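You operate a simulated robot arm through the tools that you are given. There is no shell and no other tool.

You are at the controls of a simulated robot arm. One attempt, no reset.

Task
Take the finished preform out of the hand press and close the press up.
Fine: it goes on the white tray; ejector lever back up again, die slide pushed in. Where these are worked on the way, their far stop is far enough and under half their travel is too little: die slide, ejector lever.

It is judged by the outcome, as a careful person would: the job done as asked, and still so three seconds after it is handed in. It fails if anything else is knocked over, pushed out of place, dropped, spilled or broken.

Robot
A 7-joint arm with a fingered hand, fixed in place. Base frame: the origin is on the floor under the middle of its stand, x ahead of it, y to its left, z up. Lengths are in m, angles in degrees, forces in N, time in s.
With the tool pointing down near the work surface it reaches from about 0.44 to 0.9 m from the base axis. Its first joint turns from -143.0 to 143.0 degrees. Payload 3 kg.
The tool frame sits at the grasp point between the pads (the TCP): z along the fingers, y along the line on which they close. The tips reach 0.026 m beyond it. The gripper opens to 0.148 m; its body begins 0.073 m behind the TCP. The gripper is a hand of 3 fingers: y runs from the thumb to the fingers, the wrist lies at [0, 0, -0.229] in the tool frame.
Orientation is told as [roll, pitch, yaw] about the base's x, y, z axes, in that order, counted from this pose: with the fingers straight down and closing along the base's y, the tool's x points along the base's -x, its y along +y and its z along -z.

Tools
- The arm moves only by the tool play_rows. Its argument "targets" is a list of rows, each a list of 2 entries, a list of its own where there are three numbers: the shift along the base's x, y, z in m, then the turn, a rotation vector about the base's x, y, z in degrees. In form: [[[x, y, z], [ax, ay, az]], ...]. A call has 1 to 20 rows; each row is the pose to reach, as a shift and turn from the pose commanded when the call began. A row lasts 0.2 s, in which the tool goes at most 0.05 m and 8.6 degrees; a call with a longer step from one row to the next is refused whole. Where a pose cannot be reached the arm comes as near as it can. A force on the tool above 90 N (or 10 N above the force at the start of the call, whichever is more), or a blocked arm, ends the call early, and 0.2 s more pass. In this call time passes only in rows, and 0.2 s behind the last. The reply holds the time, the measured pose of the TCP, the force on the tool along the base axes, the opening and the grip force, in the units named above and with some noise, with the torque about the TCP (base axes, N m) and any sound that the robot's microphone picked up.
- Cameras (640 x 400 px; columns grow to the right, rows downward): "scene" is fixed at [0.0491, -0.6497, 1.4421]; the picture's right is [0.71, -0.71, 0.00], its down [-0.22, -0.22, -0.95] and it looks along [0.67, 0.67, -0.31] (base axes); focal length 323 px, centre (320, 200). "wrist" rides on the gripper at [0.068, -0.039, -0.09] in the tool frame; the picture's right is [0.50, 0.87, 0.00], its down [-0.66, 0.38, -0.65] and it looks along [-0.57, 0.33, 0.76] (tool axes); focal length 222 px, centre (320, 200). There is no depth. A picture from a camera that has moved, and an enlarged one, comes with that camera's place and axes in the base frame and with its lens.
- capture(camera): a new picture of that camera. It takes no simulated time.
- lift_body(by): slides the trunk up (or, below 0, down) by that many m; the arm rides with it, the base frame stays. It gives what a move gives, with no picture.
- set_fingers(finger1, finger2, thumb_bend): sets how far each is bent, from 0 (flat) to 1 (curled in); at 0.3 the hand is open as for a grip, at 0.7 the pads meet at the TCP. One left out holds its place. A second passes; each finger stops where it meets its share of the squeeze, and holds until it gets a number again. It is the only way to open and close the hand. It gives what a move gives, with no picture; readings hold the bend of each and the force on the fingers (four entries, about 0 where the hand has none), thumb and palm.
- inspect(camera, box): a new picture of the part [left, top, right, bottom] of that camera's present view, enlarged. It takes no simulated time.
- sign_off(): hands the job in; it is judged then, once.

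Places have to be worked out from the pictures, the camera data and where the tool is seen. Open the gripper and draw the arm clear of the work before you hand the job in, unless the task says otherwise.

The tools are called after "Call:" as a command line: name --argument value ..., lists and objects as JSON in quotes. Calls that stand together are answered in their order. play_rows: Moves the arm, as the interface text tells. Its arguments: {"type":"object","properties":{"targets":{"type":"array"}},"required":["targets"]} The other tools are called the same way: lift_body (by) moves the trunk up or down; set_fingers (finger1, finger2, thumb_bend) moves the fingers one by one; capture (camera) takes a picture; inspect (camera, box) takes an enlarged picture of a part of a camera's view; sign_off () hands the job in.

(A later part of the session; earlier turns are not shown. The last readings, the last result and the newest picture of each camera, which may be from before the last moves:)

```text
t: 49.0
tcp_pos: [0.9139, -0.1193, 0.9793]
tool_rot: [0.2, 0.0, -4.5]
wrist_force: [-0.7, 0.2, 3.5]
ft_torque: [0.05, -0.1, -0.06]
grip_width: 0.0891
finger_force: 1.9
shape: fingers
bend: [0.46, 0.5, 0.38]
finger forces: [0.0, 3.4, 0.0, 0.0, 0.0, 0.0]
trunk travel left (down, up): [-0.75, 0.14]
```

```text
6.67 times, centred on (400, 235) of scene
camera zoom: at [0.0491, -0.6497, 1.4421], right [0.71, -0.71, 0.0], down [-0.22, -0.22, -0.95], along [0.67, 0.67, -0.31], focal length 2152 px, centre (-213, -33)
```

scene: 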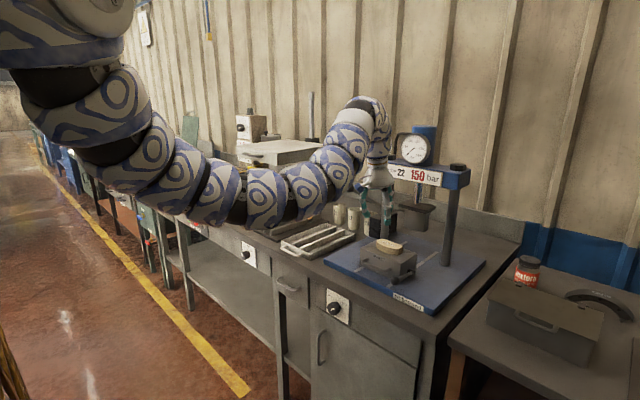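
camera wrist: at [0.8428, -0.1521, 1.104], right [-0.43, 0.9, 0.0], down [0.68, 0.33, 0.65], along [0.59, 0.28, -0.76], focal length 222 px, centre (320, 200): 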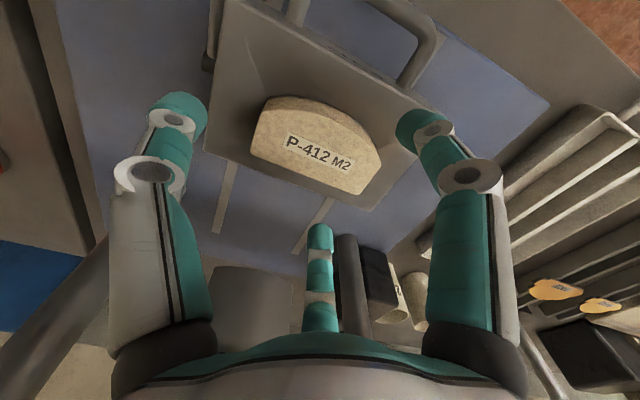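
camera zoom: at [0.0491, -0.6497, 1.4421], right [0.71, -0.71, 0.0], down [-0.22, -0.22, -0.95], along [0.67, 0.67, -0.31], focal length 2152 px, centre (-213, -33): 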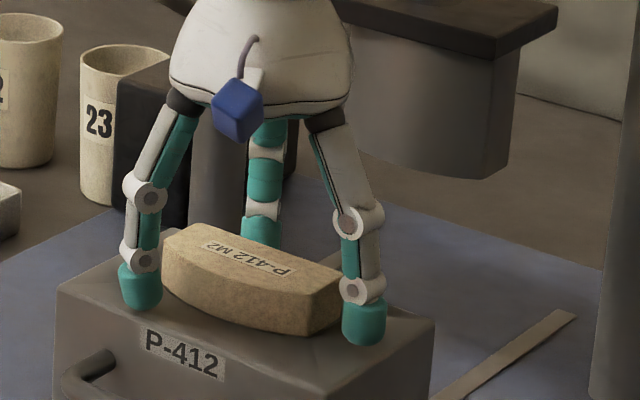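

Finger2 just touched the die's rear rim (3 N), so the rim is at z≈0.953. I bring the fingers in closer to the preform where the funnel is lower, then lower a few more millimetres.

Call:
play_rows --targets '[[[0.0, 0, 0.003], [0, 0, 0]], [[0.0, 0, 0.003], [0, 0, 0]]]'

Call:
set_fingers --finger1 0.49 --finger2 0.54 --thumb_bend 0.41

Call:
play_rows --targets '[[[0.0, 0, -0.004], [0, 0, 0]], [[0.0, 0, -0.007], [0, 0, 0]]]'

Call:
inspect --camera "wrist" --box '[130, 60, 480, 290]'

```text
t: 49.6
tcp_pos: [0.9133, -0.1188, 0.9812]
tool_rot: [0.1, 0.0, -4.6]
wrist_force: [0.5, 0.2, 0.4]
ft_torque: [0.02, 0.03, 0.01]
grip_width: 0.0893
finger_force: 0.0
shape: fingers
bend: [0.46, 0.5, 0.38]
finger forces: [0.0, 0.0, 0.1, 0.1, 0.0, 0.1]
trunk travel left (down, up): [-0.75, 0.14]
```

```text
t: 50.6
tcp_pos: [0.9132, -0.1191, 0.9804]
tool_rot: [0.2, 0.1, -4.5]
wrist_force: [0.7, 0.3, 0.6]
ft_torque: [-0.01, 0.02, -0.01]
grip_width: 0.0792
finger_force: 0.1
shape: fingers
bend: [0.49, 0.54, 0.41]
finger forces: [0.1, 0.0, 0.0, 0.0, 0.0, 0.0]
trunk travel left (down, up): [-0.75, 0.14]
```

```text
t: 51.2
tcp_pos: [0.913, -0.1175, 0.9785]
tool_rot: [0.1, -0.2, -4.5]
wrist_force: [1.2, -0.1, 29.3]
ft_torque: [0.7, 0.44, -0.01]
grip_width: 0.0791
finger_force: 14.7
shape: fingers
bend: [0.48, 0.54, 0.41]
finger forces: [19.3, 10.1, 0.0, 0.1, 0.0, 0.1]
trunk travel left (down, up): [-0.75, 0.14]
```

```text
1.74 times, centred on (305, 175) of wrist
camera zoom: at [0.8411, -0.152, 1.0689], right [-0.43, 0.9, 0.0], down [0.68, 0.32, 0.66], along [0.59, 0.28, -0.75], focal length 386 px, centre (346, 244)
```

zoom: 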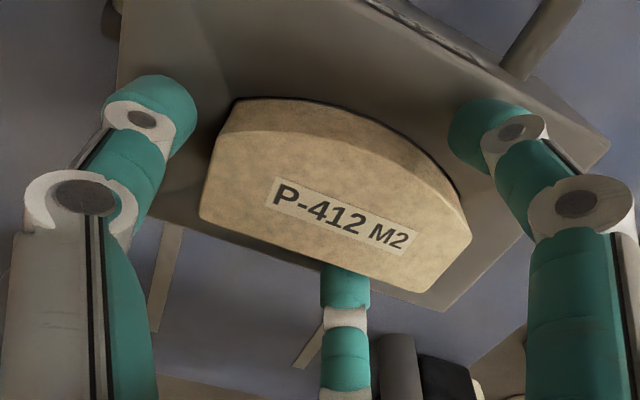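

The die's top surface is flat at about z=0.953 here, so the preform must sit a bit higher than I judged and this height is already mid-side. I raise 3 mm and close on it.

Call:
play_rows --targets '[[[0.0, 0, 0.005], [0, 0, 0]], [[0.0, 0, 0.007], [0, 0, 0]]]'

Call:
set_fingers --finger1 0.56 --finger2 0.6 --thumb_bend 0.5

Call:
inspect --camera "wrist" --box '[130, 60, 480, 290]'

Call:
inspect --camera "scene" --box '[360, 205, 440, 265]'

```text
t: 51.8
tcp_pos: [0.9133, -0.1204, 0.9785]
tool_rot: [0.0, 0.3, -4.6]
wrist_force: [0.3, -0.4, 0.0]
ft_torque: [-0.01, 0.02, 0.0]
grip_width: 0.0793
finger_force: 0.0
shape: fingers
bend: [0.49, 0.54, 0.41]
finger forces: [0.0, 0.0, 0.0, 0.0, 0.0, 0.0]
trunk travel left (down, up): [-0.75, 0.14]
```

```text
t: 52.8
tcp_pos: [0.914, -0.119, 0.982]
tool_rot: [-0.1, 0.1, -4.5]
wrist_force: [-0.9, -1.7, -0.1]
ft_torque: [-0.07, 0.01, 0.03]
grip_width: 0.0603
finger_force: 2.9
shape: fingers
bend: [0.54, 0.58, 0.48]
finger forces: [1.6, 1.1, 0.0, 0.0, 3.2, 0.0]
trunk travel left (down, up): [-0.75, 0.14]
```

```text
1.74 times, centred on (305, 175) of wrist
camera zoom: at [0.8425, -0.1529, 1.0716], right [-0.43, 0.9, 0.0], down [0.68, 0.32, 0.65], along [0.59, 0.28, -0.76], focal length 386 px, centre (346, 244)
```

zoom: 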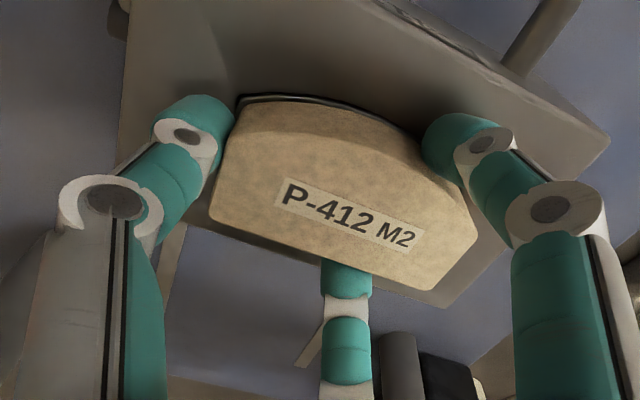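

```text
6.67 times, centred on (400, 235) of scene
camera zoom: at [0.0491, -0.6497, 1.4421], right [0.71, -0.71, 0.0], down [-0.22, -0.22, -0.95], along [0.67, 0.67, -0.31], focal length 2152 px, centre (-213, -33)
```

zoom: 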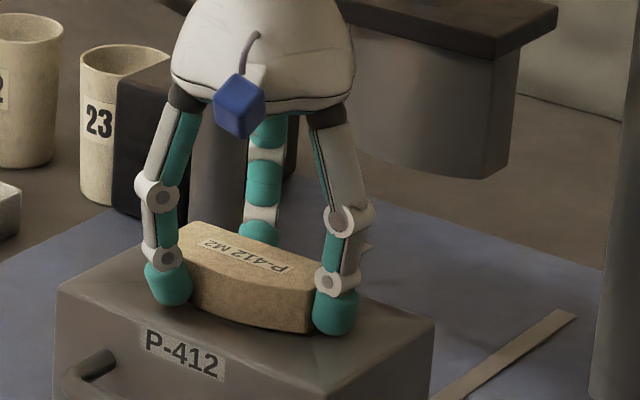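

All three fingertips are in contact on the preform's sides. I tighten moderately and then lift a little to test the grip.

Call:
set_fingers --finger1 0.6 --finger2 0.65 --thumb_bend 0.55

Call:
play_rows --targets '[[[0.0, 0, 0.005], [0, 0, 0]], [[0.0, 0, 0.012], [0, 0, 0]], [[0.0, 0, 0.02], [0, 0, 0]]]'

Call:
inspect --camera "scene" --box '[360, 205, 440, 265]'

Call:
inspect --camera "wrist" --box '[130, 60, 480, 290]'

```text
t: 53.8
tcp_pos: [0.915, -0.119, 0.9807]
tool_rot: [0.1, 0.1, -4.5]
wrist_force: [-0.4, -3.1, 0.2]
ft_torque: [-0.13, 0.0, 0.02]
grip_width: 0.0588
finger_force: 9.4
shape: fingers
bend: [0.54, 0.59, 0.49]
finger forces: [4.4, 4.3, 0.1, 0.0, 8.7, 0.0]
trunk travel left (down, up): [-0.75, 0.14]
```

```text
t: 54.6
tcp_pos: [0.9131, -0.1184, 0.9996]
tool_rot: [0.1, 0.1, -4.6]
wrist_force: [0.2, -0.7, -0.6]
ft_torque: [0.04, 0.02, 0.01]
grip_width: 0.0585
finger_force: 8.9
shape: fingers
bend: [0.54, 0.59, 0.5]
finger forces: [5.3, 5.1, 0.0, 0.0, 7.0, 0.1]
trunk travel left (down, up): [-0.75, 0.14]
```

```text
6.67 times, centred on (400, 235) of scene
camera zoom: at [0.0491, -0.6497, 1.4421], right [0.71, -0.71, 0.0], down [-0.22, -0.22, -0.95], along [0.67, 0.67, -0.31], focal length 2152 px, centre (-213, -33)
```

zoom: 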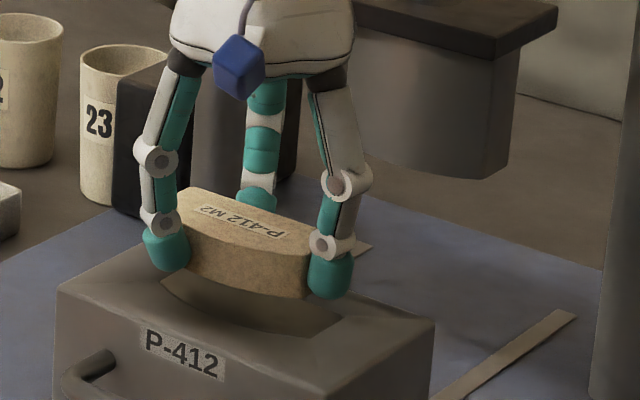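

```text
1.74 times, centred on (305, 175) of wrist
camera zoom: at [0.8412, -0.152, 1.0906], right [-0.43, 0.9, 0.0], down [0.68, 0.32, 0.65], along [0.59, 0.28, -0.76], focal length 386 px, centre (346, 244)
```

zoom: 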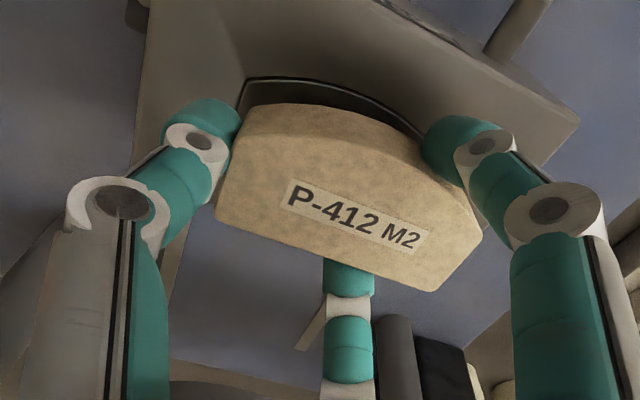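

The preform is held and lifted. The pump lever's ball sits near (0.92, 0.07, 1.12), so I'll retreat to x≈0.77 before crossing to the tray side.

Call:
play_rows --targets '[[[0.0, 0, 0.02], [0, 0, 0]], [[-0.02, 0, 0.03], [0, 0, 0]], [[-0.05, 0, 0.035], [0, 0, 0]], [[-0.08, 0, 0.035], [0, 0, 0]], [[-0.11, 0, 0.035], [0, 0, 0]], [[-0.14, 0, 0.035], [0, 0, 0]]]'

Call:
capture --camera "wrist"

Call:
capture --camera "scene"

```text
t: 56.0
tcp_pos: [0.7721, -0.1156, 1.0385]
tool_rot: [-0.1, 0.1, -4.6]
wrist_force: [-0.2, 0.7, -0.8]
ft_torque: [-0.09, -0.01, -0.01]
grip_width: 0.0573
finger_force: 8.3
shape: fingers
bend: [0.54, 0.59, 0.51]
finger forces: [4.9, 4.7, 0.0, 0.0, 6.7, 0.1]
out of reach, approached as far as the arm can: row 3
trunk travel left (down, up): [-0.75, 0.14]
```

```text
taken
camera wrist: at [0.699, -0.1501, 1.1293], right [-0.43, 0.9, 0.0], down [0.68, 0.33, 0.65], along [0.59, 0.28, -0.76], focal length 222 px, centre (320, 200)
```

wrist: 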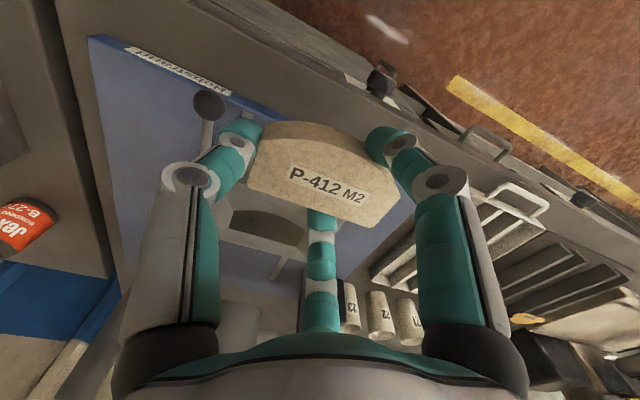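

```text
taken
```

scene: 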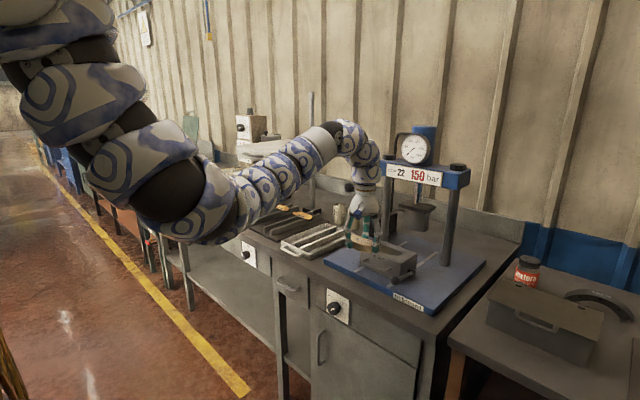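

I'm clear of the press with the preform held. I look at the tray's structure from here.

Call:
inspect --camera "wrist" --box '[400, 170, 580, 300]'

Call:
inspect --camera "scene" --box '[260, 200, 370, 270]'

```text
3.08 times, centred on (490, 235) of wrist
camera zoom: at [0.699, -0.1501, 1.1293], right [-0.43, 0.9, 0.0], down [0.68, 0.33, 0.65], along [0.59, 0.28, -0.76], focal length 684 px, centre (-203, 92)
```

zoom: 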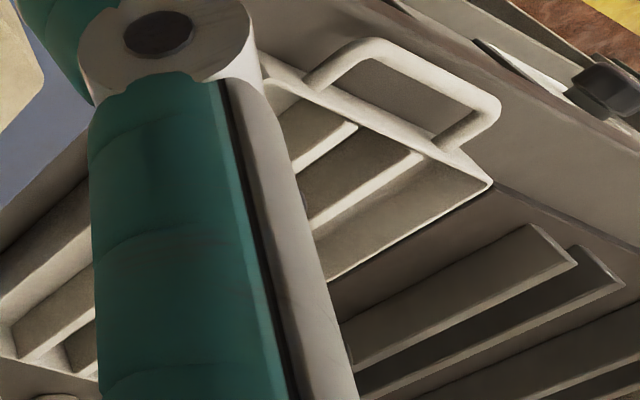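

```text
5.71 times, centred on (315, 235) of scene
camera zoom: at [0.0491, -0.6497, 1.4421], right [0.71, -0.71, 0.0], down [-0.22, -0.22, -0.95], along [0.67, 0.67, -0.31], focal length 1845 px, centre (349, 0)
```

zoom: 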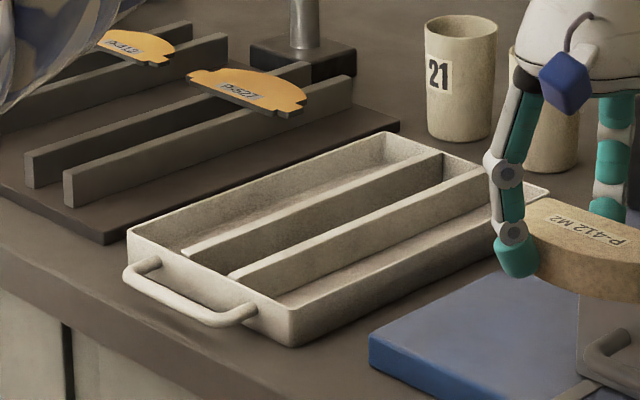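

The tray's walls top out near z≈0.875, spanning x 0.79–1.05, y 0.144–0.307, with two rails at y≈0.20 and 0.253, so the preform can rest flat across both rails centred at y≈0.226. I cross over at x≈0.77, clear of the pump lever.

Call:
play_rows --targets '[[[0.0, 0.035, 0.0], [0, 0, 0]], [[0.0, 0.075, 0.0], [0, 0, 0]], [[0.0, 0.115, 0.0], [0, 0, 0]], [[0.0, 0.155, 0.0], [0, 0, 0]], [[0.0, 0.195, 0.0], [0, 0, 0]], [[0.0, 0.235, 0.0], [0, 0, 0]], [[0.0, 0.275, 0.0], [0, 0, 0]], [[0.0, 0.31, 0.0], [0, 0, 0]], [[0.0, 0.343, 0.0], [0, 0, 0]]]'

Call:
capture --camera "wrist"

Call:
capture --camera "scene"

```text
t: 58.0
tcp_pos: [0.7733, 0.2241, 1.036]
tool_rot: [0.0, 0.1, -4.7]
wrist_force: [-0.3, 0.6, -1.7]
ft_torque: [-0.01, -0.03, 0.0]
grip_width: 0.0566
finger_force: 7.6
shape: fingers
bend: [0.54, 0.59, 0.51]
finger forces: [4.6, 4.5, 0.0, 0.0, 5.9, 0.0]
trunk travel left (down, up): [-0.75, 0.14]
```

```text
taken
camera wrist: at [0.7009, 0.1907, 1.1274], right [-0.43, 0.9, 0.0], down [0.69, 0.32, 0.65], along [0.59, 0.28, -0.76], focal length 222 px, centre (320, 200)
```

wrist: 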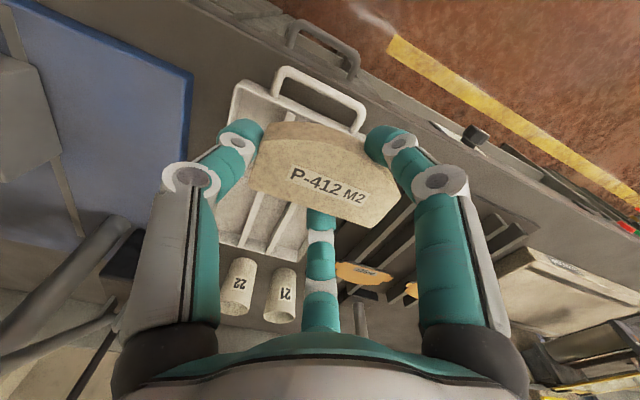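

```text
taken
```

scene: 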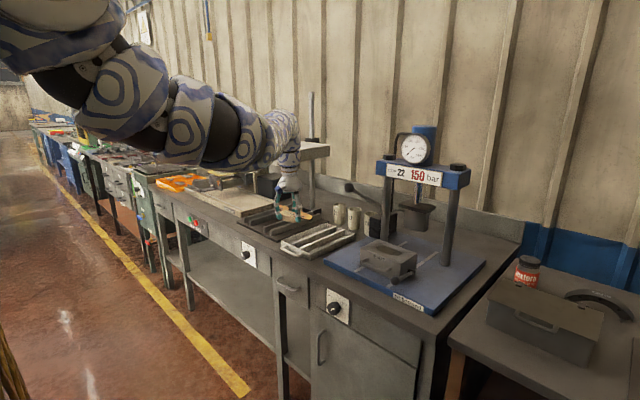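

I'm beside the tray with the preform still held. I zoom in on the tray from here to fix the rail positions.

Call:
inspect --camera "wrist" --box '[190, 60, 420, 270]'

```text
1.90 times, centred on (305, 165) of wrist
camera zoom: at [0.7009, 0.1907, 1.1274], right [-0.43, 0.9, 0.0], down [0.69, 0.32, 0.65], along [0.59, 0.28, -0.76], focal length 423 px, centre (349, 267)
```

zoom: 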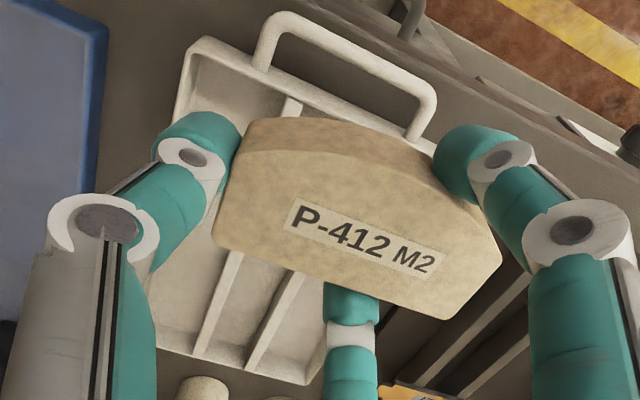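

Rails confirmed at y≈0.199 and 0.251. I check from the scene camera how the fingertips sit relative to the preform's underside.

Call:
inspect --camera "scene" --box '[265, 180, 325, 230]'

```text
8.00 times, centred on (295, 205) of scene
camera zoom: at [0.0491, -0.6497, 1.4421], right [0.71, -0.71, 0.0], down [-0.22, -0.22, -0.95], along [0.67, 0.67, -0.31], focal length 2583 px, centre (520, 160)
```

zoom: 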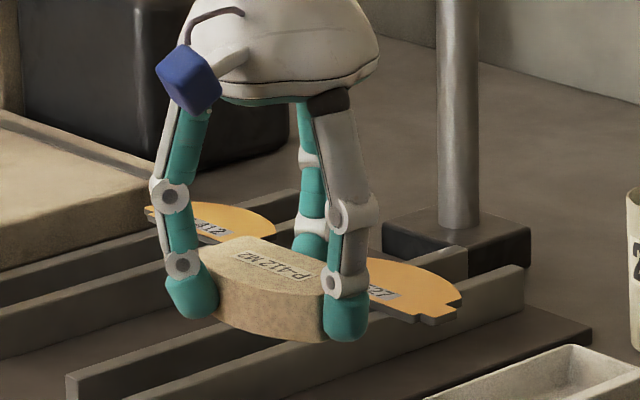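

The fingertips end about 5 mm above the preform's underside, good for setting down. I move forward over the tray and start lowering.

Call:
play_rows --targets '[[[0.03, 0.0, 0.0], [0, 0, 0]], [[0.06, 0.0, 0.0], [0, 0, 0]], [[0.077, 0.0, -0.01], [0, 0, 0]], [[0.077, 0.0, -0.04], [0, 0, 0]], [[0.077, 0.0, -0.07], [0, 0, 0]], [[0.077, 0.0, -0.09], [0, 0, 0]]]'

Call:
inspect --camera "scene" --box '[270, 190, 360, 260]'

Call:
capture --camera "wrist"

```text
t: 59.4
tcp_pos: [0.8207, 0.2121, 0.9816]
tool_rot: [0.1, 0.1, -4.6]
wrist_force: [0.3, -0.1, -1.1]
ft_torque: [0.0, 0.03, 0.0]
grip_width: 0.0561
finger_force: 7.7
shape: fingers
bend: [0.54, 0.59, 0.51]
finger forces: [4.7, 4.6, 0.1, 0.0, 5.7, 0.0]
out of reach, approached as far as the arm can: row 2, 3, 4, 5, 6
trunk travel left (down, up): [-0.75, 0.14]
```

```text
5.71 times, centred on (315, 225) of scene
camera zoom: at [0.0491, -0.6497, 1.4421], right [0.71, -0.71, 0.0], down [-0.22, -0.22, -0.95], along [0.67, 0.67, -0.31], focal length 1845 px, centre (349, 57)
```

zoom: 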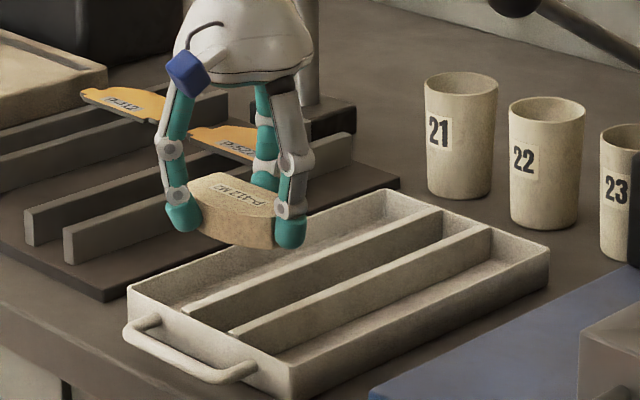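

```text
taken
camera wrist: at [0.7476, 0.1789, 1.0734], right [-0.43, 0.9, 0.0], down [0.68, 0.32, 0.65], along [0.59, 0.28, -0.76], focal length 222 px, centre (320, 200)
```

wrist: 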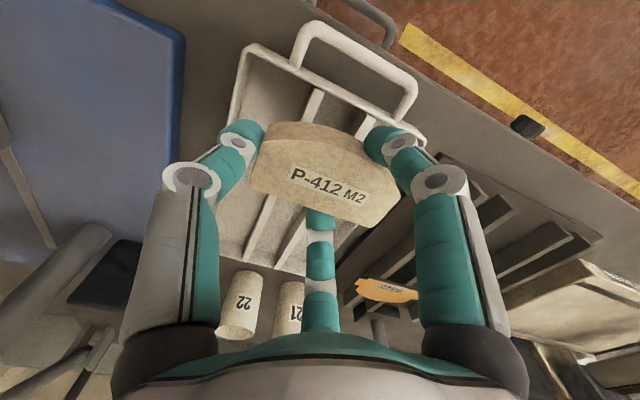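

The arm is at full stretch here with the trunk high (x=0.82 reached, 0.85 wanted), and the preform must go a bit further in to clear the tray's front wall. I back up to a reachable pose above, then lower the trunk to gain reach.

Call:
play_rows --targets '[[[-0.02, 0.0, 0.03], [0, 0, 0]], [[-0.04, 0.0, 0.06], [0, 0, 0]], [[-0.05, 0.0, 0.09], [0, 0, 0]], [[-0.05, 0.0, 0.1], [0, 0, 0]]]'

Call:
lift_body --by -0.06

Call:
capture --camera "scene"

```text
t: 60.4
tcp_pos: [0.7716, 0.2147, 1.0854]
tool_rot: [-0.2, 0.1, -4.5]
wrist_force: [-0.4, -0.5, -0.7]
ft_torque: [-0.04, 0.02, -0.04]
grip_width: 0.0556
finger_force: 7.9
shape: fingers
bend: [0.54, 0.59, 0.51]
finger forces: [5.0, 4.8, 0.0, 0.0, 5.5, 0.1]
trunk travel left (down, up): [-0.75, 0.14]
```

```text
t: 61.4
tcp_pos: [0.7714, 0.2149, 1.0262]
tool_rot: [0.1, -0.1, -4.5]
wrist_force: [-0.3, -0.2, -1.0]
ft_torque: [-0.02, 0.0, -0.01]
grip_width: 0.0553
finger_force: 7.8
shape: fingers
bend: [0.54, 0.59, 0.51]
finger forces: [5.1, 4.6, 0.1, 0.0, 5.5, 0.1]
trunk travel left (down, up): [-0.69, 0.2]
```

```text
taken
```

scene: 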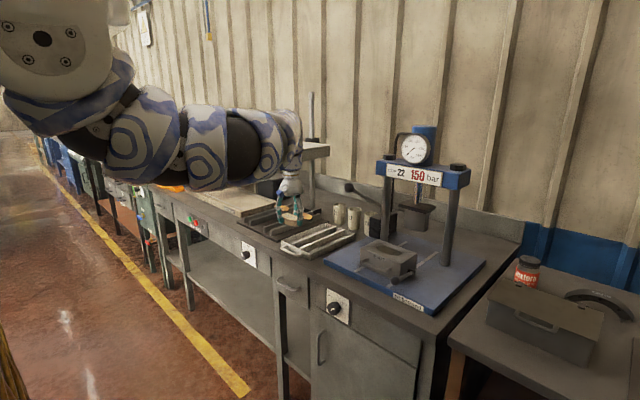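

Lowering the trunk carries the tool straight down, so I can extend here and then lower with the trunk alone. I extend to x≈0.85, y≈0.224.

Call:
play_rows --targets '[[[0.02, 0.003, 0.0], [0, 0, 0]], [[0.04, 0.006, 0.0], [0, 0, 0]], [[0.06, 0.009, 0.0], [0, 0, 0]], [[0.078, 0.01, 0.0], [0, 0, 0]]]'

Call:
capture --camera "wrist"

```text
t: 62.4
tcp_pos: [0.8391, 0.2243, 1.0261]
tool_rot: [-0.1, 0.0, -4.7]
wrist_force: [-0.1, -0.3, -0.8]
ft_torque: [0.01, 0.02, 0.02]
grip_width: 0.0548
finger_force: 7.1
shape: fingers
bend: [0.54, 0.59, 0.52]
finger forces: [4.9, 4.7, 0.0, 0.1, 5.3, 0.1]
out of reach, approached as far as the arm can: row 4
trunk travel left (down, up): [-0.69, 0.2]
```

```text
taken
camera wrist: at [0.767, 0.1905, 1.1173], right [-0.43, 0.9, 0.0], down [0.68, 0.33, 0.65], along [0.59, 0.28, -0.76], focal length 222 px, centre (320, 200)
```

wrist: 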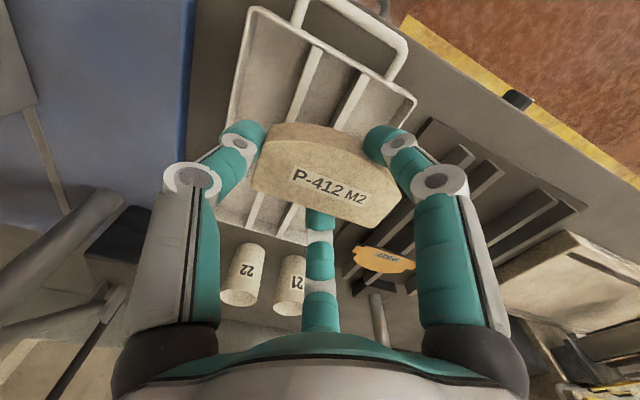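

Reached (0.839, 0.224), which puts the preform about 15 mm inside the front wall and across both rails. I lower with the trunk to just above the tray and check.

Call:
lift_body --by -0.085

Call:
inspect --camera "scene" --box '[270, 190, 360, 260]'

Call:
capture --camera "wrist"

```text
t: 63.6
tcp_pos: [0.8394, 0.2232, 0.942]
tool_rot: [0.1, -0.1, -4.6]
wrist_force: [0.2, 0.0, -0.4]
ft_torque: [-0.03, 0.0, -0.02]
grip_width: 0.0551
finger_force: 7.7
shape: fingers
bend: [0.54, 0.59, 0.52]
finger forces: [4.9, 4.7, 0.0, 0.0, 5.3, 0.0]
trunk travel left (down, up): [-0.605, 0.285]
```

```text
5.71 times, centred on (315, 225) of scene
camera zoom: at [0.0491, -0.6497, 1.4421], right [0.71, -0.71, 0.0], down [-0.22, -0.22, -0.95], along [0.67, 0.67, -0.31], focal length 1845 px, centre (349, 57)
```

zoom: 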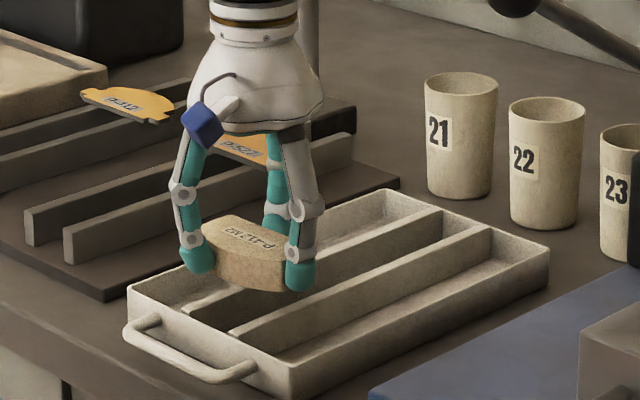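

```text
taken
camera wrist: at [0.7675, 0.1901, 1.0321], right [-0.43, 0.9, 0.0], down [0.68, 0.32, 0.65], along [0.59, 0.28, -0.76], focal length 222 px, centre (320, 200)
```

wrist: 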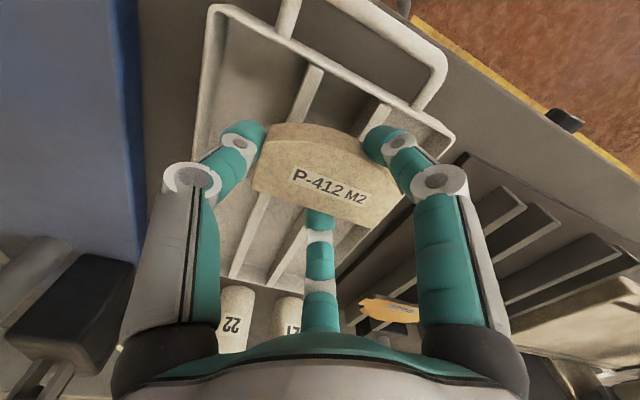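

Alignment over both rails looks right. I lower in small trunk steps, watching for contact.

Call:
lift_body --by -0.018

Call:
inspect --camera "scene" --box '[280, 200, 350, 260]'

```text
t: 64.3
tcp_pos: [0.8399, 0.2251, 0.9221]
tool_rot: [0.1, 0.0, -4.5]
wrist_force: [0.0, -0.2, -1.7]
ft_torque: [-0.03, 0.01, 0.01]
grip_width: 0.0548
finger_force: 7.8
shape: fingers
bend: [0.54, 0.59, 0.52]
finger forces: [4.8, 4.7, 0.1, 0.0, 5.3, 0.0]
trunk travel left (down, up): [-0.587, 0.303]
```

```text
6.67 times, centred on (315, 230) of scene
camera zoom: at [0.0491, -0.6497, 1.4421], right [0.71, -0.71, 0.0], down [-0.22, -0.22, -0.95], along [0.67, 0.67, -0.31], focal length 2152 px, centre (353, 0)
```

zoom: 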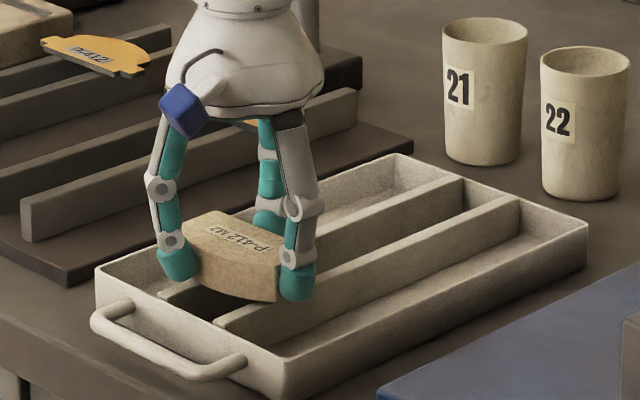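

Not touching yet; I continue down in 7 mm steps.

Call:
lift_body --by -0.007

Call:
lift_body --by -0.005

Call:
inspect --camera "scene" --box '[280, 200, 350, 260]'

```text
t: 64.8
tcp_pos: [0.8393, 0.2243, 0.917]
tool_rot: [0.1, 0.0, -4.6]
wrist_force: [-0.3, -0.4, 9.0]
ft_torque: [0.03, 0.05, -0.02]
grip_width: 0.0547
finger_force: 8.9
shape: fingers
bend: [0.54, 0.59, 0.52]
finger forces: [5.7, 5.7, 0.0, 0.0, 6.1, 0.0]
trunk travel left (down, up): [-0.58, 0.31]
```

```text
t: 65.4
tcp_pos: [0.839, 0.2231, 0.9151]
tool_rot: [0.0, -0.2, -4.4]
wrist_force: [1.2, -0.3, 32.3]
ft_torque: [0.44, 0.63, 0.07]
grip_width: 0.0543
finger_force: 19.6
shape: fingers
bend: [0.53, 0.59, 0.52]
finger forces: [25.5, 6.9, 0.0, 0.0, 6.1, 0.1]
trunk travel left (down, up): [-0.575, 0.315]
```

```text
6.67 times, centred on (315, 230) of scene
camera zoom: at [0.0491, -0.6497, 1.4421], right [0.71, -0.71, 0.0], down [-0.22, -0.22, -0.95], along [0.67, 0.67, -0.31], focal length 2152 px, centre (353, 0)
```

zoom: 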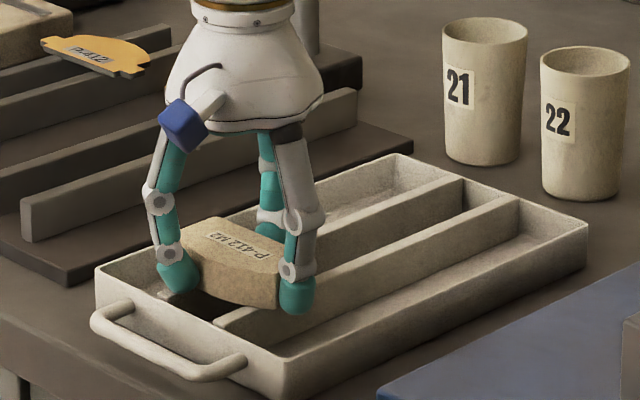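

The preform is down on the rails (finger1 also touches a rail). I relieve 3 mm of the push and open the fingers.

Call:
lift_body --by 0.004

Call:
set_fingers --finger1 0.46 --finger2 0.5 --thumb_bend 0.42

Call:
inspect --camera "scene" --box '[280, 200, 350, 260]'

Call:
capture --camera "wrist"

```text
t: 65.9
tcp_pos: [0.8385, 0.2239, 0.9151]
tool_rot: [0.0, 0.0, -4.5]
wrist_force: [2.4, 0.5, 15.4]
ft_torque: [0.2, 0.21, 0.04]
grip_width: 0.0541
finger_force: 12.3
shape: fingers
bend: [0.54, 0.59, 0.52]
finger forces: [13.2, 6.6, 0.0, 0.0, 5.0, 0.1]
trunk travel left (down, up): [-0.579, 0.311]
```

```text
t: 66.9
tcp_pos: [0.8389, 0.2244, 0.9162]
tool_rot: [0.1, 0.0, -4.4]
wrist_force: [2.5, -3.0, 7.2]
ft_torque: [0.1, 0.23, -0.06]
grip_width: 0.0749
finger_force: 4.5
shape: fingers
bend: [0.49, 0.51, 0.42]
finger forces: [7.8, 1.7, 0.0, 0.1, 0.1, 0.1]
trunk travel left (down, up): [-0.579, 0.311]
```

```text
6.67 times, centred on (315, 230) of scene
camera zoom: at [0.0491, -0.6497, 1.4421], right [0.71, -0.71, 0.0], down [-0.22, -0.22, -0.95], along [0.67, 0.67, -0.31], focal length 2152 px, centre (353, 0)
```

zoom: 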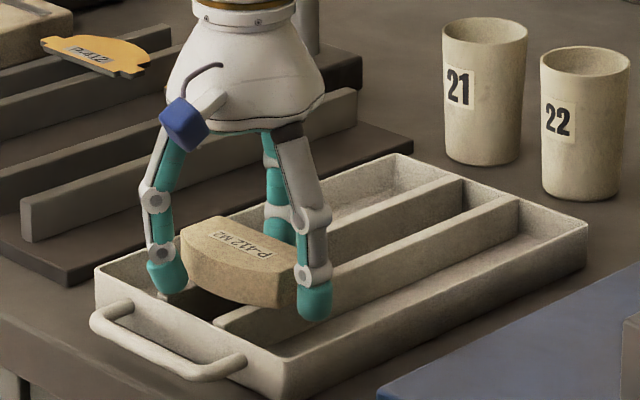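

```text
taken
camera wrist: at [0.7671, 0.1896, 1.0062], right [-0.43, 0.9, 0.0], down [0.68, 0.32, 0.65], along [0.59, 0.28, -0.76], focal length 222 px, centre (320, 200)
```

wrist: 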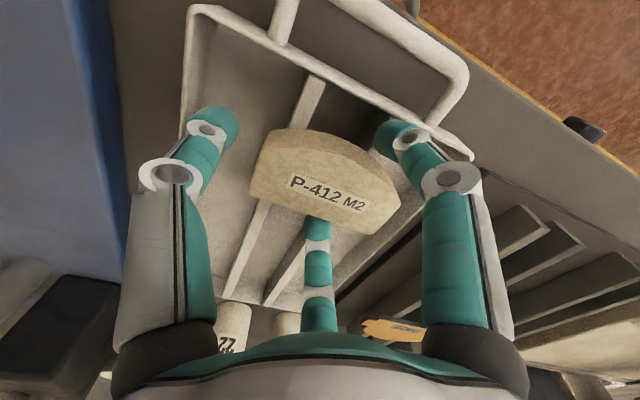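

The preform rests across both rails and the thumb is free; finger1 still rubs on a rail. I raise slowly with the trunk so the hand clears.

Call:
lift_body --by 0.01

Call:
inspect --camera "scene" --box '[280, 200, 350, 260]'

```text
t: 67.5
tcp_pos: [0.8387, 0.2245, 0.9247]
tool_rot: [0.0, 0.1, -4.5]
wrist_force: [0.0, -0.3, 0.2]
ft_torque: [-0.01, 0.05, 0.03]
grip_width: 0.0816
finger_force: 0.1
shape: fingers
bend: [0.46, 0.5, 0.42]
finger forces: [0.1, 0.0, 0.0, 0.1, 0.0, 0.1]
trunk travel left (down, up): [-0.589, 0.301]
```

```text
6.67 times, centred on (315, 230) of scene
camera zoom: at [0.0491, -0.6497, 1.4421], right [0.71, -0.71, 0.0], down [-0.22, -0.22, -0.95], along [0.67, 0.67, -0.31], focal length 2152 px, centre (353, 0)
```

zoom: 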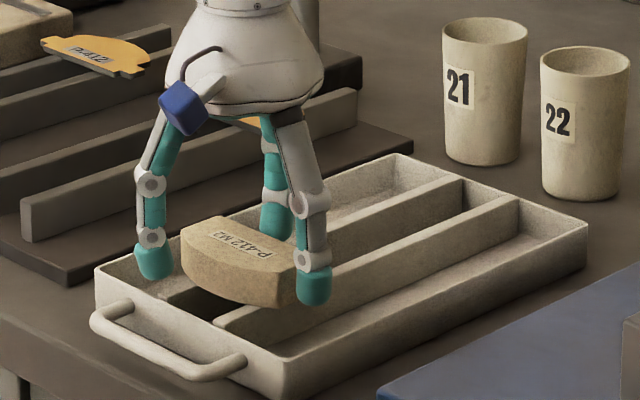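

The hand is free and the preform lies flat on the tray rails. I raise the trunk back to its earlier height, straight up.

Call:
lift_body --by 0.06

Call:
lift_body --by 0.101

Call:
capture --camera "wrist"

Call:
inspect --camera "scene" --box '[270, 180, 370, 265]'

```text
t: 68.5
tcp_pos: [0.84, 0.224, 0.9851]
tool_rot: [0.0, 0.1, -4.5]
wrist_force: [-0.7, 0.4, 0.9]
ft_torque: [0.02, -0.03, -0.02]
grip_width: 0.0816
finger_force: 0.0
shape: fingers
bend: [0.46, 0.5, 0.42]
finger forces: [0.0, 0.1, 0.0, 0.0, 0.0, 0.0]
trunk travel left (down, up): [-0.649, 0.241]
```

```text
t: 69.8
tcp_pos: [0.8397, 0.223, 1.0854]
tool_rot: [0.1, 0.1, -4.4]
wrist_force: [-0.3, 0.3, 0.6]
ft_torque: [0.0, 0.04, 0.03]
grip_width: 0.0817
finger_force: 0.1
shape: fingers
bend: [0.46, 0.5, 0.42]
finger forces: [0.0, 0.0, 0.1, 0.0, 0.0, 0.1]
trunk travel left (down, up): [-0.75, 0.14]
```

```text
taken
camera wrist: at [0.7677, 0.19, 1.1768], right [-0.43, 0.9, 0.0], down [0.68, 0.32, 0.65], along [0.59, 0.28, -0.76], focal length 222 px, centre (320, 200)
```

wrist: 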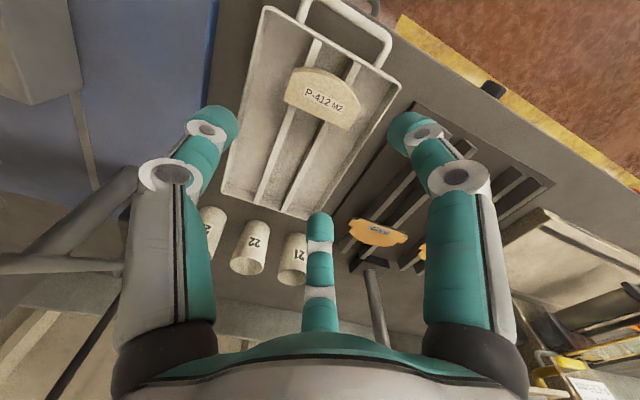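

```text
4.71 times, centred on (320, 222) of scene
camera zoom: at [0.0491, -0.6497, 1.4421], right [0.71, -0.71, 0.0], down [-0.22, -0.22, -0.95], along [0.67, 0.67, -0.31], focal length 1519 px, centre (320, 94)
```

zoom: 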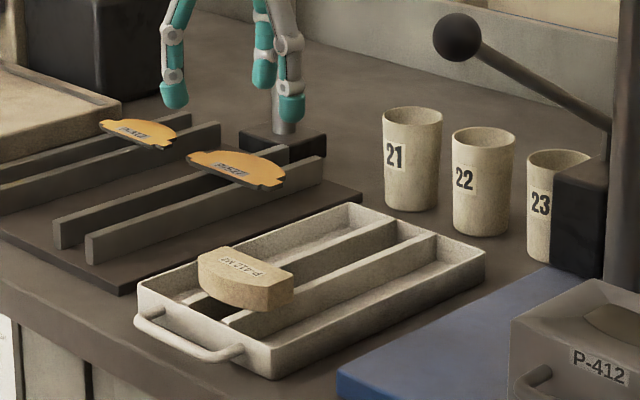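

The preform sits flat across the tray rails. Now back to the lever: I retreat, cross back at x≈0.77 and re-spin the hand to +30° on the way.

Call:
play_rows --targets '[[[-0.035, 0.0, -0.01], [0, 0, 0]], [[-0.07, 0.0, -0.03], [0, 0, 0]], [[-0.07, -0.04, -0.035], [0, 0, 4]], [[-0.07, -0.085, -0.035], [0, 0, 8]], [[-0.07, -0.13, -0.035], [0, 0, 12]], [[-0.07, -0.175, -0.035], [0, 0, 16]], [[-0.07, -0.22, -0.035], [0, 0, 20]], [[-0.07, -0.265, -0.035], [0, 0, 24]], [[-0.07, -0.31, -0.035], [0, 0, 28]], [[-0.07, -0.355, -0.035], [0, 0, 32]], [[-0.07, -0.4, -0.035], [0, 0, 34.5]]]'

Call:
capture --camera "wrist"

Call:
capture --camera "scene"

```text
t: 72.2
tcp_pos: [0.8092, -0.1758, 1.0371]
tool_rot: [0.2, 0.1, 30.0]
wrist_force: [-0.4, 0.1, 0.3]
ft_torque: [0.01, 0.02, -0.01]
grip_width: 0.0821
finger_force: 0.0
shape: fingers
bend: [0.46, 0.5, 0.42]
finger forces: [0.0, 0.0, 0.0, 0.0, 0.0, 0.0]
out of reach, approached as far as the arm can: row 7, 8, 9, 10, 11
trunk travel left (down, up): [-0.75, 0.14]
```

```text
taken
camera wrist: at [0.7688, -0.2439, 1.1281], right [-0.87, 0.5, 0.0], down [0.38, 0.65, 0.65], along [0.32, 0.57, -0.76], focal length 222 px, centre (320, 200)
```

wrist: 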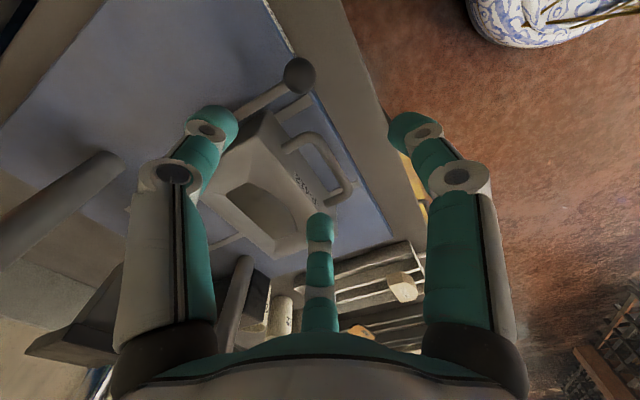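

```text
taken
```

scene: 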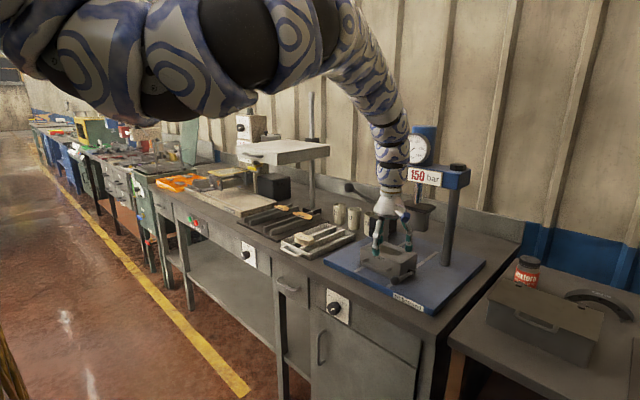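

The arm folded into a different elbow posture but the hand is level at (0.809, -0.176, 1.037), and the lever ball is confirmed at (0.805, -0.2145, 0.914). I set a narrow opening and move above the ball to grip it from above.

Call:
set_fingers --finger1 0.52 --finger2 0.55 --thumb_bend 0.52

Call:
play_rows --targets '[[[-0.002, -0.015, -0.01], [0, 0, 0]], [[-0.004, -0.03, -0.02], [0, 0, 0]], [[-0.005, -0.039, -0.03], [0, 0, 0]], [[-0.005, -0.039, -0.05], [0, 0, 0]]]'

Call:
capture --camera "wrist"

Call:
capture --camera "scene"

```text
t: 73.2
tcp_pos: [0.8096, -0.1743, 1.038]
tool_rot: [0.1, 0.3, 30.0]
wrist_force: [-0.8, 1.0, 0.1]
ft_torque: [0.0, -0.01, 0.0]
grip_width: 0.0559
finger_force: 0.1
shape: fingers
bend: [0.52, 0.55, 0.52]
finger forces: [0.0, 0.0, 0.0, 0.0, 0.0, 0.1]
trunk travel left (down, up): [-0.75, 0.14]
```

```text
t: 74.2
tcp_pos: [0.804, -0.214, 0.9836]
tool_rot: [0.1, 0.1, 29.8]
wrist_force: [0.1, -0.4, 0.5]
ft_torque: [0.03, 0.01, 0.01]
grip_width: 0.0562
finger_force: 0.1
shape: fingers
bend: [0.52, 0.55, 0.52]
finger forces: [0.0, 0.0, 0.1, 0.0, 0.0, 0.1]
trunk travel left (down, up): [-0.75, 0.14]
```

```text
taken
camera wrist: at [0.7623, -0.2816, 1.0748], right [-0.87, 0.5, 0.0], down [0.38, 0.65, 0.65], along [0.33, 0.57, -0.76], focal length 222 px, centre (320, 200)
```

wrist: 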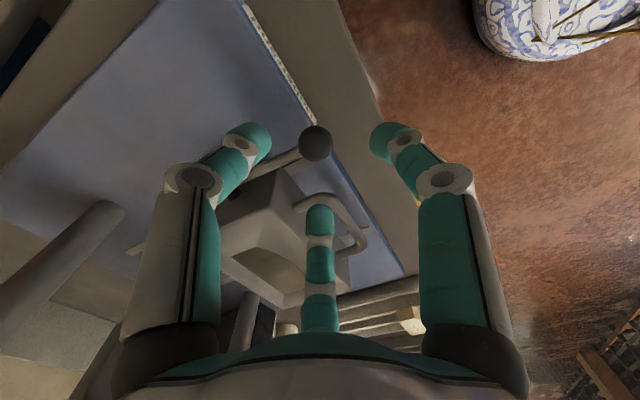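

```text
taken
```

scene: 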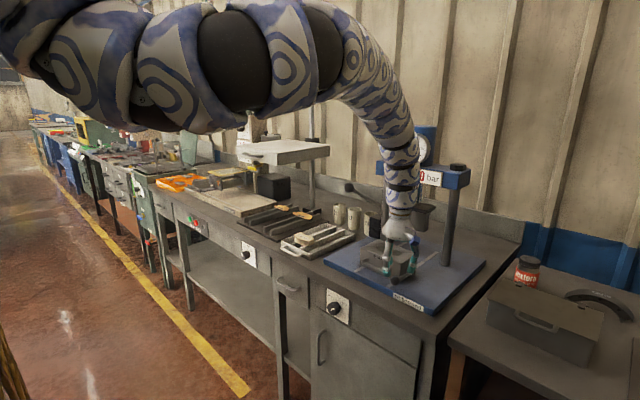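

The ball is centred under the hand. I descend around it, carefully, to TCP z≈0.925.

Call:
play_rows --targets '[[[0.002, -0.001, -0.02], [0, 0, 0]], [[0.002, -0.001, -0.035], [0, 0, 0]], [[0.002, -0.001, -0.048], [0, 0, 0]], [[0.002, -0.001, -0.057], [0, 0, 0]]]'

Call:
capture --camera "wrist"

Call:
inspect --camera "scene" --box '[350, 220, 440, 290]'

```text
t: 75.2
tcp_pos: [0.8014, -0.2167, 0.9273]
tool_rot: [0.1, -0.1, 30.1]
wrist_force: [-0.4, 0.8, -0.2]
ft_torque: [0.02, 0.0, -0.05]
grip_width: 0.056
finger_force: 0.1
shape: fingers
bend: [0.52, 0.55, 0.52]
finger forces: [0.1, 0.1, 0.0, 0.0, 0.1, 0.0]
trunk travel left (down, up): [-0.75, 0.14]
```

```text
taken
camera wrist: at [0.7613, -0.2841, 1.0186], right [-0.87, 0.5, 0.0], down [0.38, 0.65, 0.65], along [0.33, 0.57, -0.76], focal length 222 px, centre (320, 200)
```

wrist: 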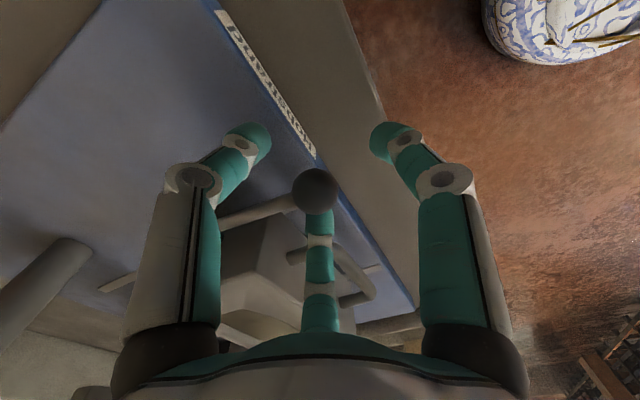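

```text
5.71 times, centred on (395, 255) of scene
camera zoom: at [0.0491, -0.6497, 1.4421], right [0.71, -0.71, 0.0], down [-0.22, -0.22, -0.95], along [0.67, 0.67, -0.31], focal length 1845 px, centre (-109, -114)
```

zoom: 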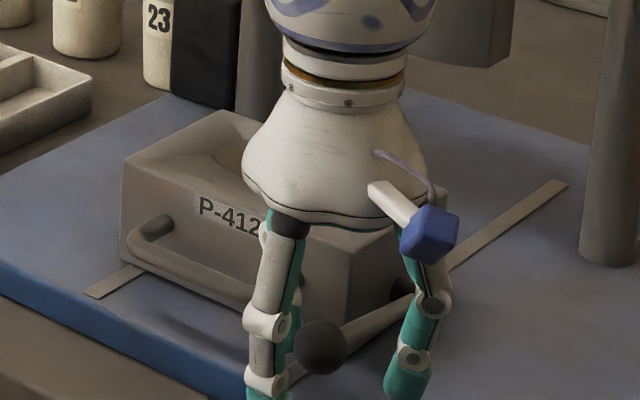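

The ball is nested between the fingertips with the shaft passing between thumb and finger2. I close firmly on it.

Call:
set_fingers --finger1 0.72 --finger2 0.7 --thumb_bend 0.7

Call:
capture --camera "wrist"

```text
t: 76.2
tcp_pos: [0.8025, -0.2181, 0.928]
tool_rot: [0.1, 0.0, 30.0]
wrist_force: [2.6, 1.1, -1.1]
ft_torque: [0.01, -0.03, 0.01]
grip_width: 0.0113
finger_force: 8.7
shape: fingers
bend: [0.67, 0.63, 0.66]
finger forces: [4.8, 5.9, 0.0, 0.1, 5.7, 0.0]
trunk travel left (down, up): [-0.75, 0.14]
```

```text
taken
camera wrist: at [0.7617, -0.2842, 1.0187], right [-0.87, 0.5, 0.0], down [0.38, 0.65, 0.65], along [0.33, 0.57, -0.76], focal length 222 px, centre (320, 200)
```

wrist: 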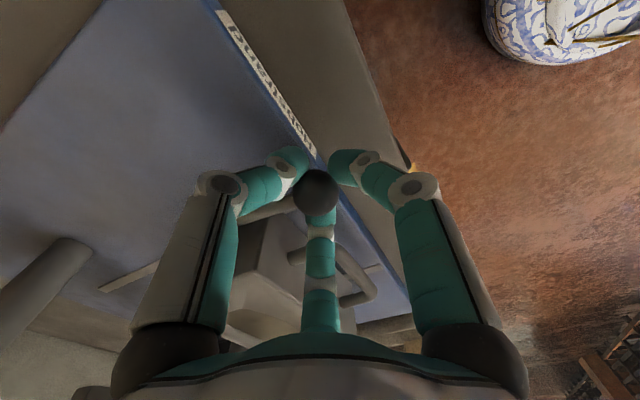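

Good grip on the ball. I lift the lever along its arc in reverse, first to about 56°.

Call:
play_rows --targets '[[[0.001, 0, 0.0055], [0, 0, 0]], [[0.0024, 0, 0.0106], [0, 0, 0]], [[0.006, 0, 0.0209], [0, 0, 0]], [[0.0106, 0, 0.0307], [0, 0, 0]], [[0.0162, 0, 0.0401], [0, 0, 0]]]'

Call:
capture --camera "wrist"

Call:
inspect --camera "scene" --box '[350, 200, 450, 290]'

```text
t: 77.4
tcp_pos: [0.818, -0.2148, 0.9681]
tool_rot: [0.0, 0.0, 30.1]
wrist_force: [-3.1, -4.1, 1.1]
ft_torque: [-0.06, 0.06, -0.05]
grip_width: 0.0091
finger_force: 7.9
shape: fingers
bend: [0.67, 0.64, 0.66]
finger forces: [3.4, 4.6, 0.0, 0.1, 7.6, 0.0]
trunk travel left (down, up): [-0.75, 0.14]
```

```text
taken
camera wrist: at [0.7775, -0.2831, 1.0595], right [-0.87, 0.5, 0.0], down [0.38, 0.65, 0.65], along [0.33, 0.57, -0.76], focal length 222 px, centre (320, 200)
```

wrist: 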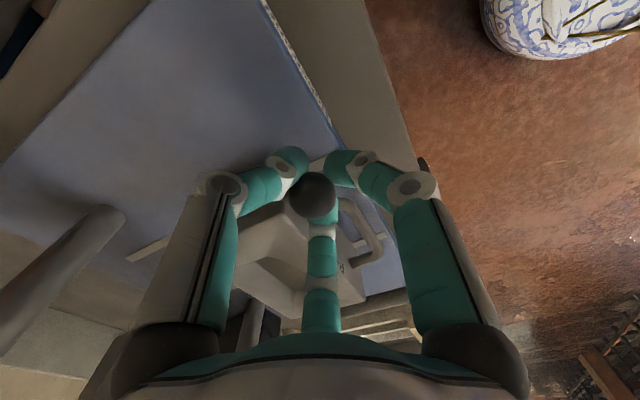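

```text
4.44 times, centred on (400, 245) of scene
camera zoom: at [0.0491, -0.6497, 1.4421], right [0.71, -0.71, 0.0], down [-0.22, -0.22, -0.95], along [0.67, 0.67, -0.31], focal length 1435 px, centre (-36, 0)
```

zoom: 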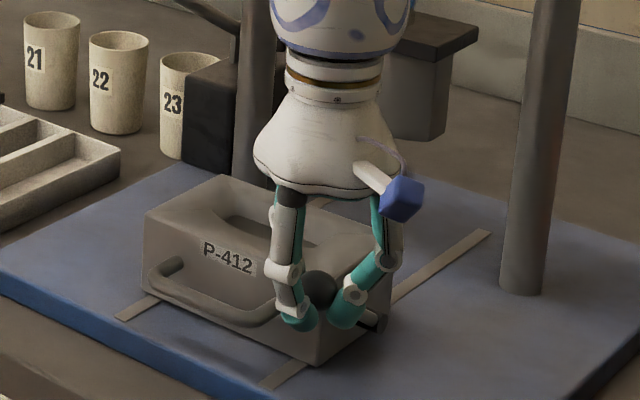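

The lever follows nicely. I continue up the arc.

Call:
play_rows --targets '[[[0.0065, 0, 0.0092], [0, 0, 0]], [[0.014, 0, 0.0172], [0, 0, 0]], [[0.0222, 0, 0.0242], [0, 0, 0]], [[0.0311, 0, 0.0302], [0, 0, 0]], [[0.0406, 0, 0.0353], [0, 0, 0]]]'

Call:
capture --camera "wrist"

Call:
inspect --camera "scene" --box '[350, 200, 450, 290]'

```text
t: 78.6
tcp_pos: [0.8591, -0.2154, 1.004]
tool_rot: [0.1, 0.0, 30.0]
wrist_force: [1.2, -1.4, -3.3]
ft_torque: [0.02, 0.08, -0.02]
grip_width: 0.0066
finger_force: 6.7
shape: fingers
bend: [0.71, 0.65, 0.66]
finger forces: [1.8, 5.2, 0.0, 0.1, 6.7, 0.1]
trunk travel left (down, up): [-0.75, 0.14]
```

```text
taken
camera wrist: at [0.8182, -0.2828, 1.0946], right [-0.87, 0.5, 0.0], down [0.38, 0.66, 0.65], along [0.33, 0.57, -0.76], focal length 222 px, centre (320, 200)
```

wrist: 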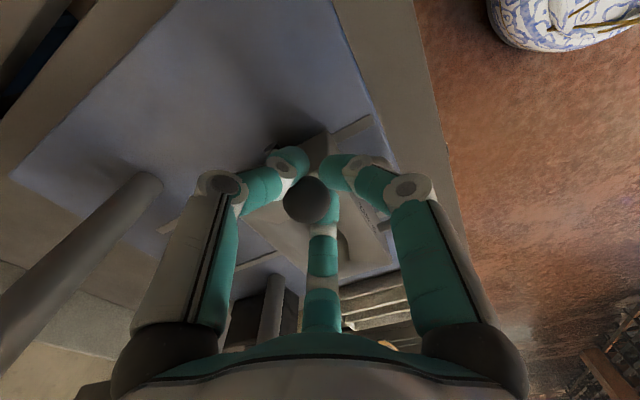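

```text
4.44 times, centred on (400, 245) of scene
camera zoom: at [0.0491, -0.6497, 1.4421], right [0.71, -0.71, 0.0], down [-0.22, -0.22, -0.95], along [0.67, 0.67, -0.31], focal length 1435 px, centre (-36, 0)
```

zoom: 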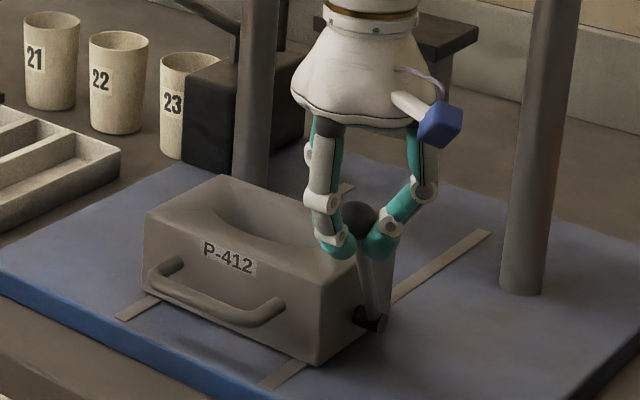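

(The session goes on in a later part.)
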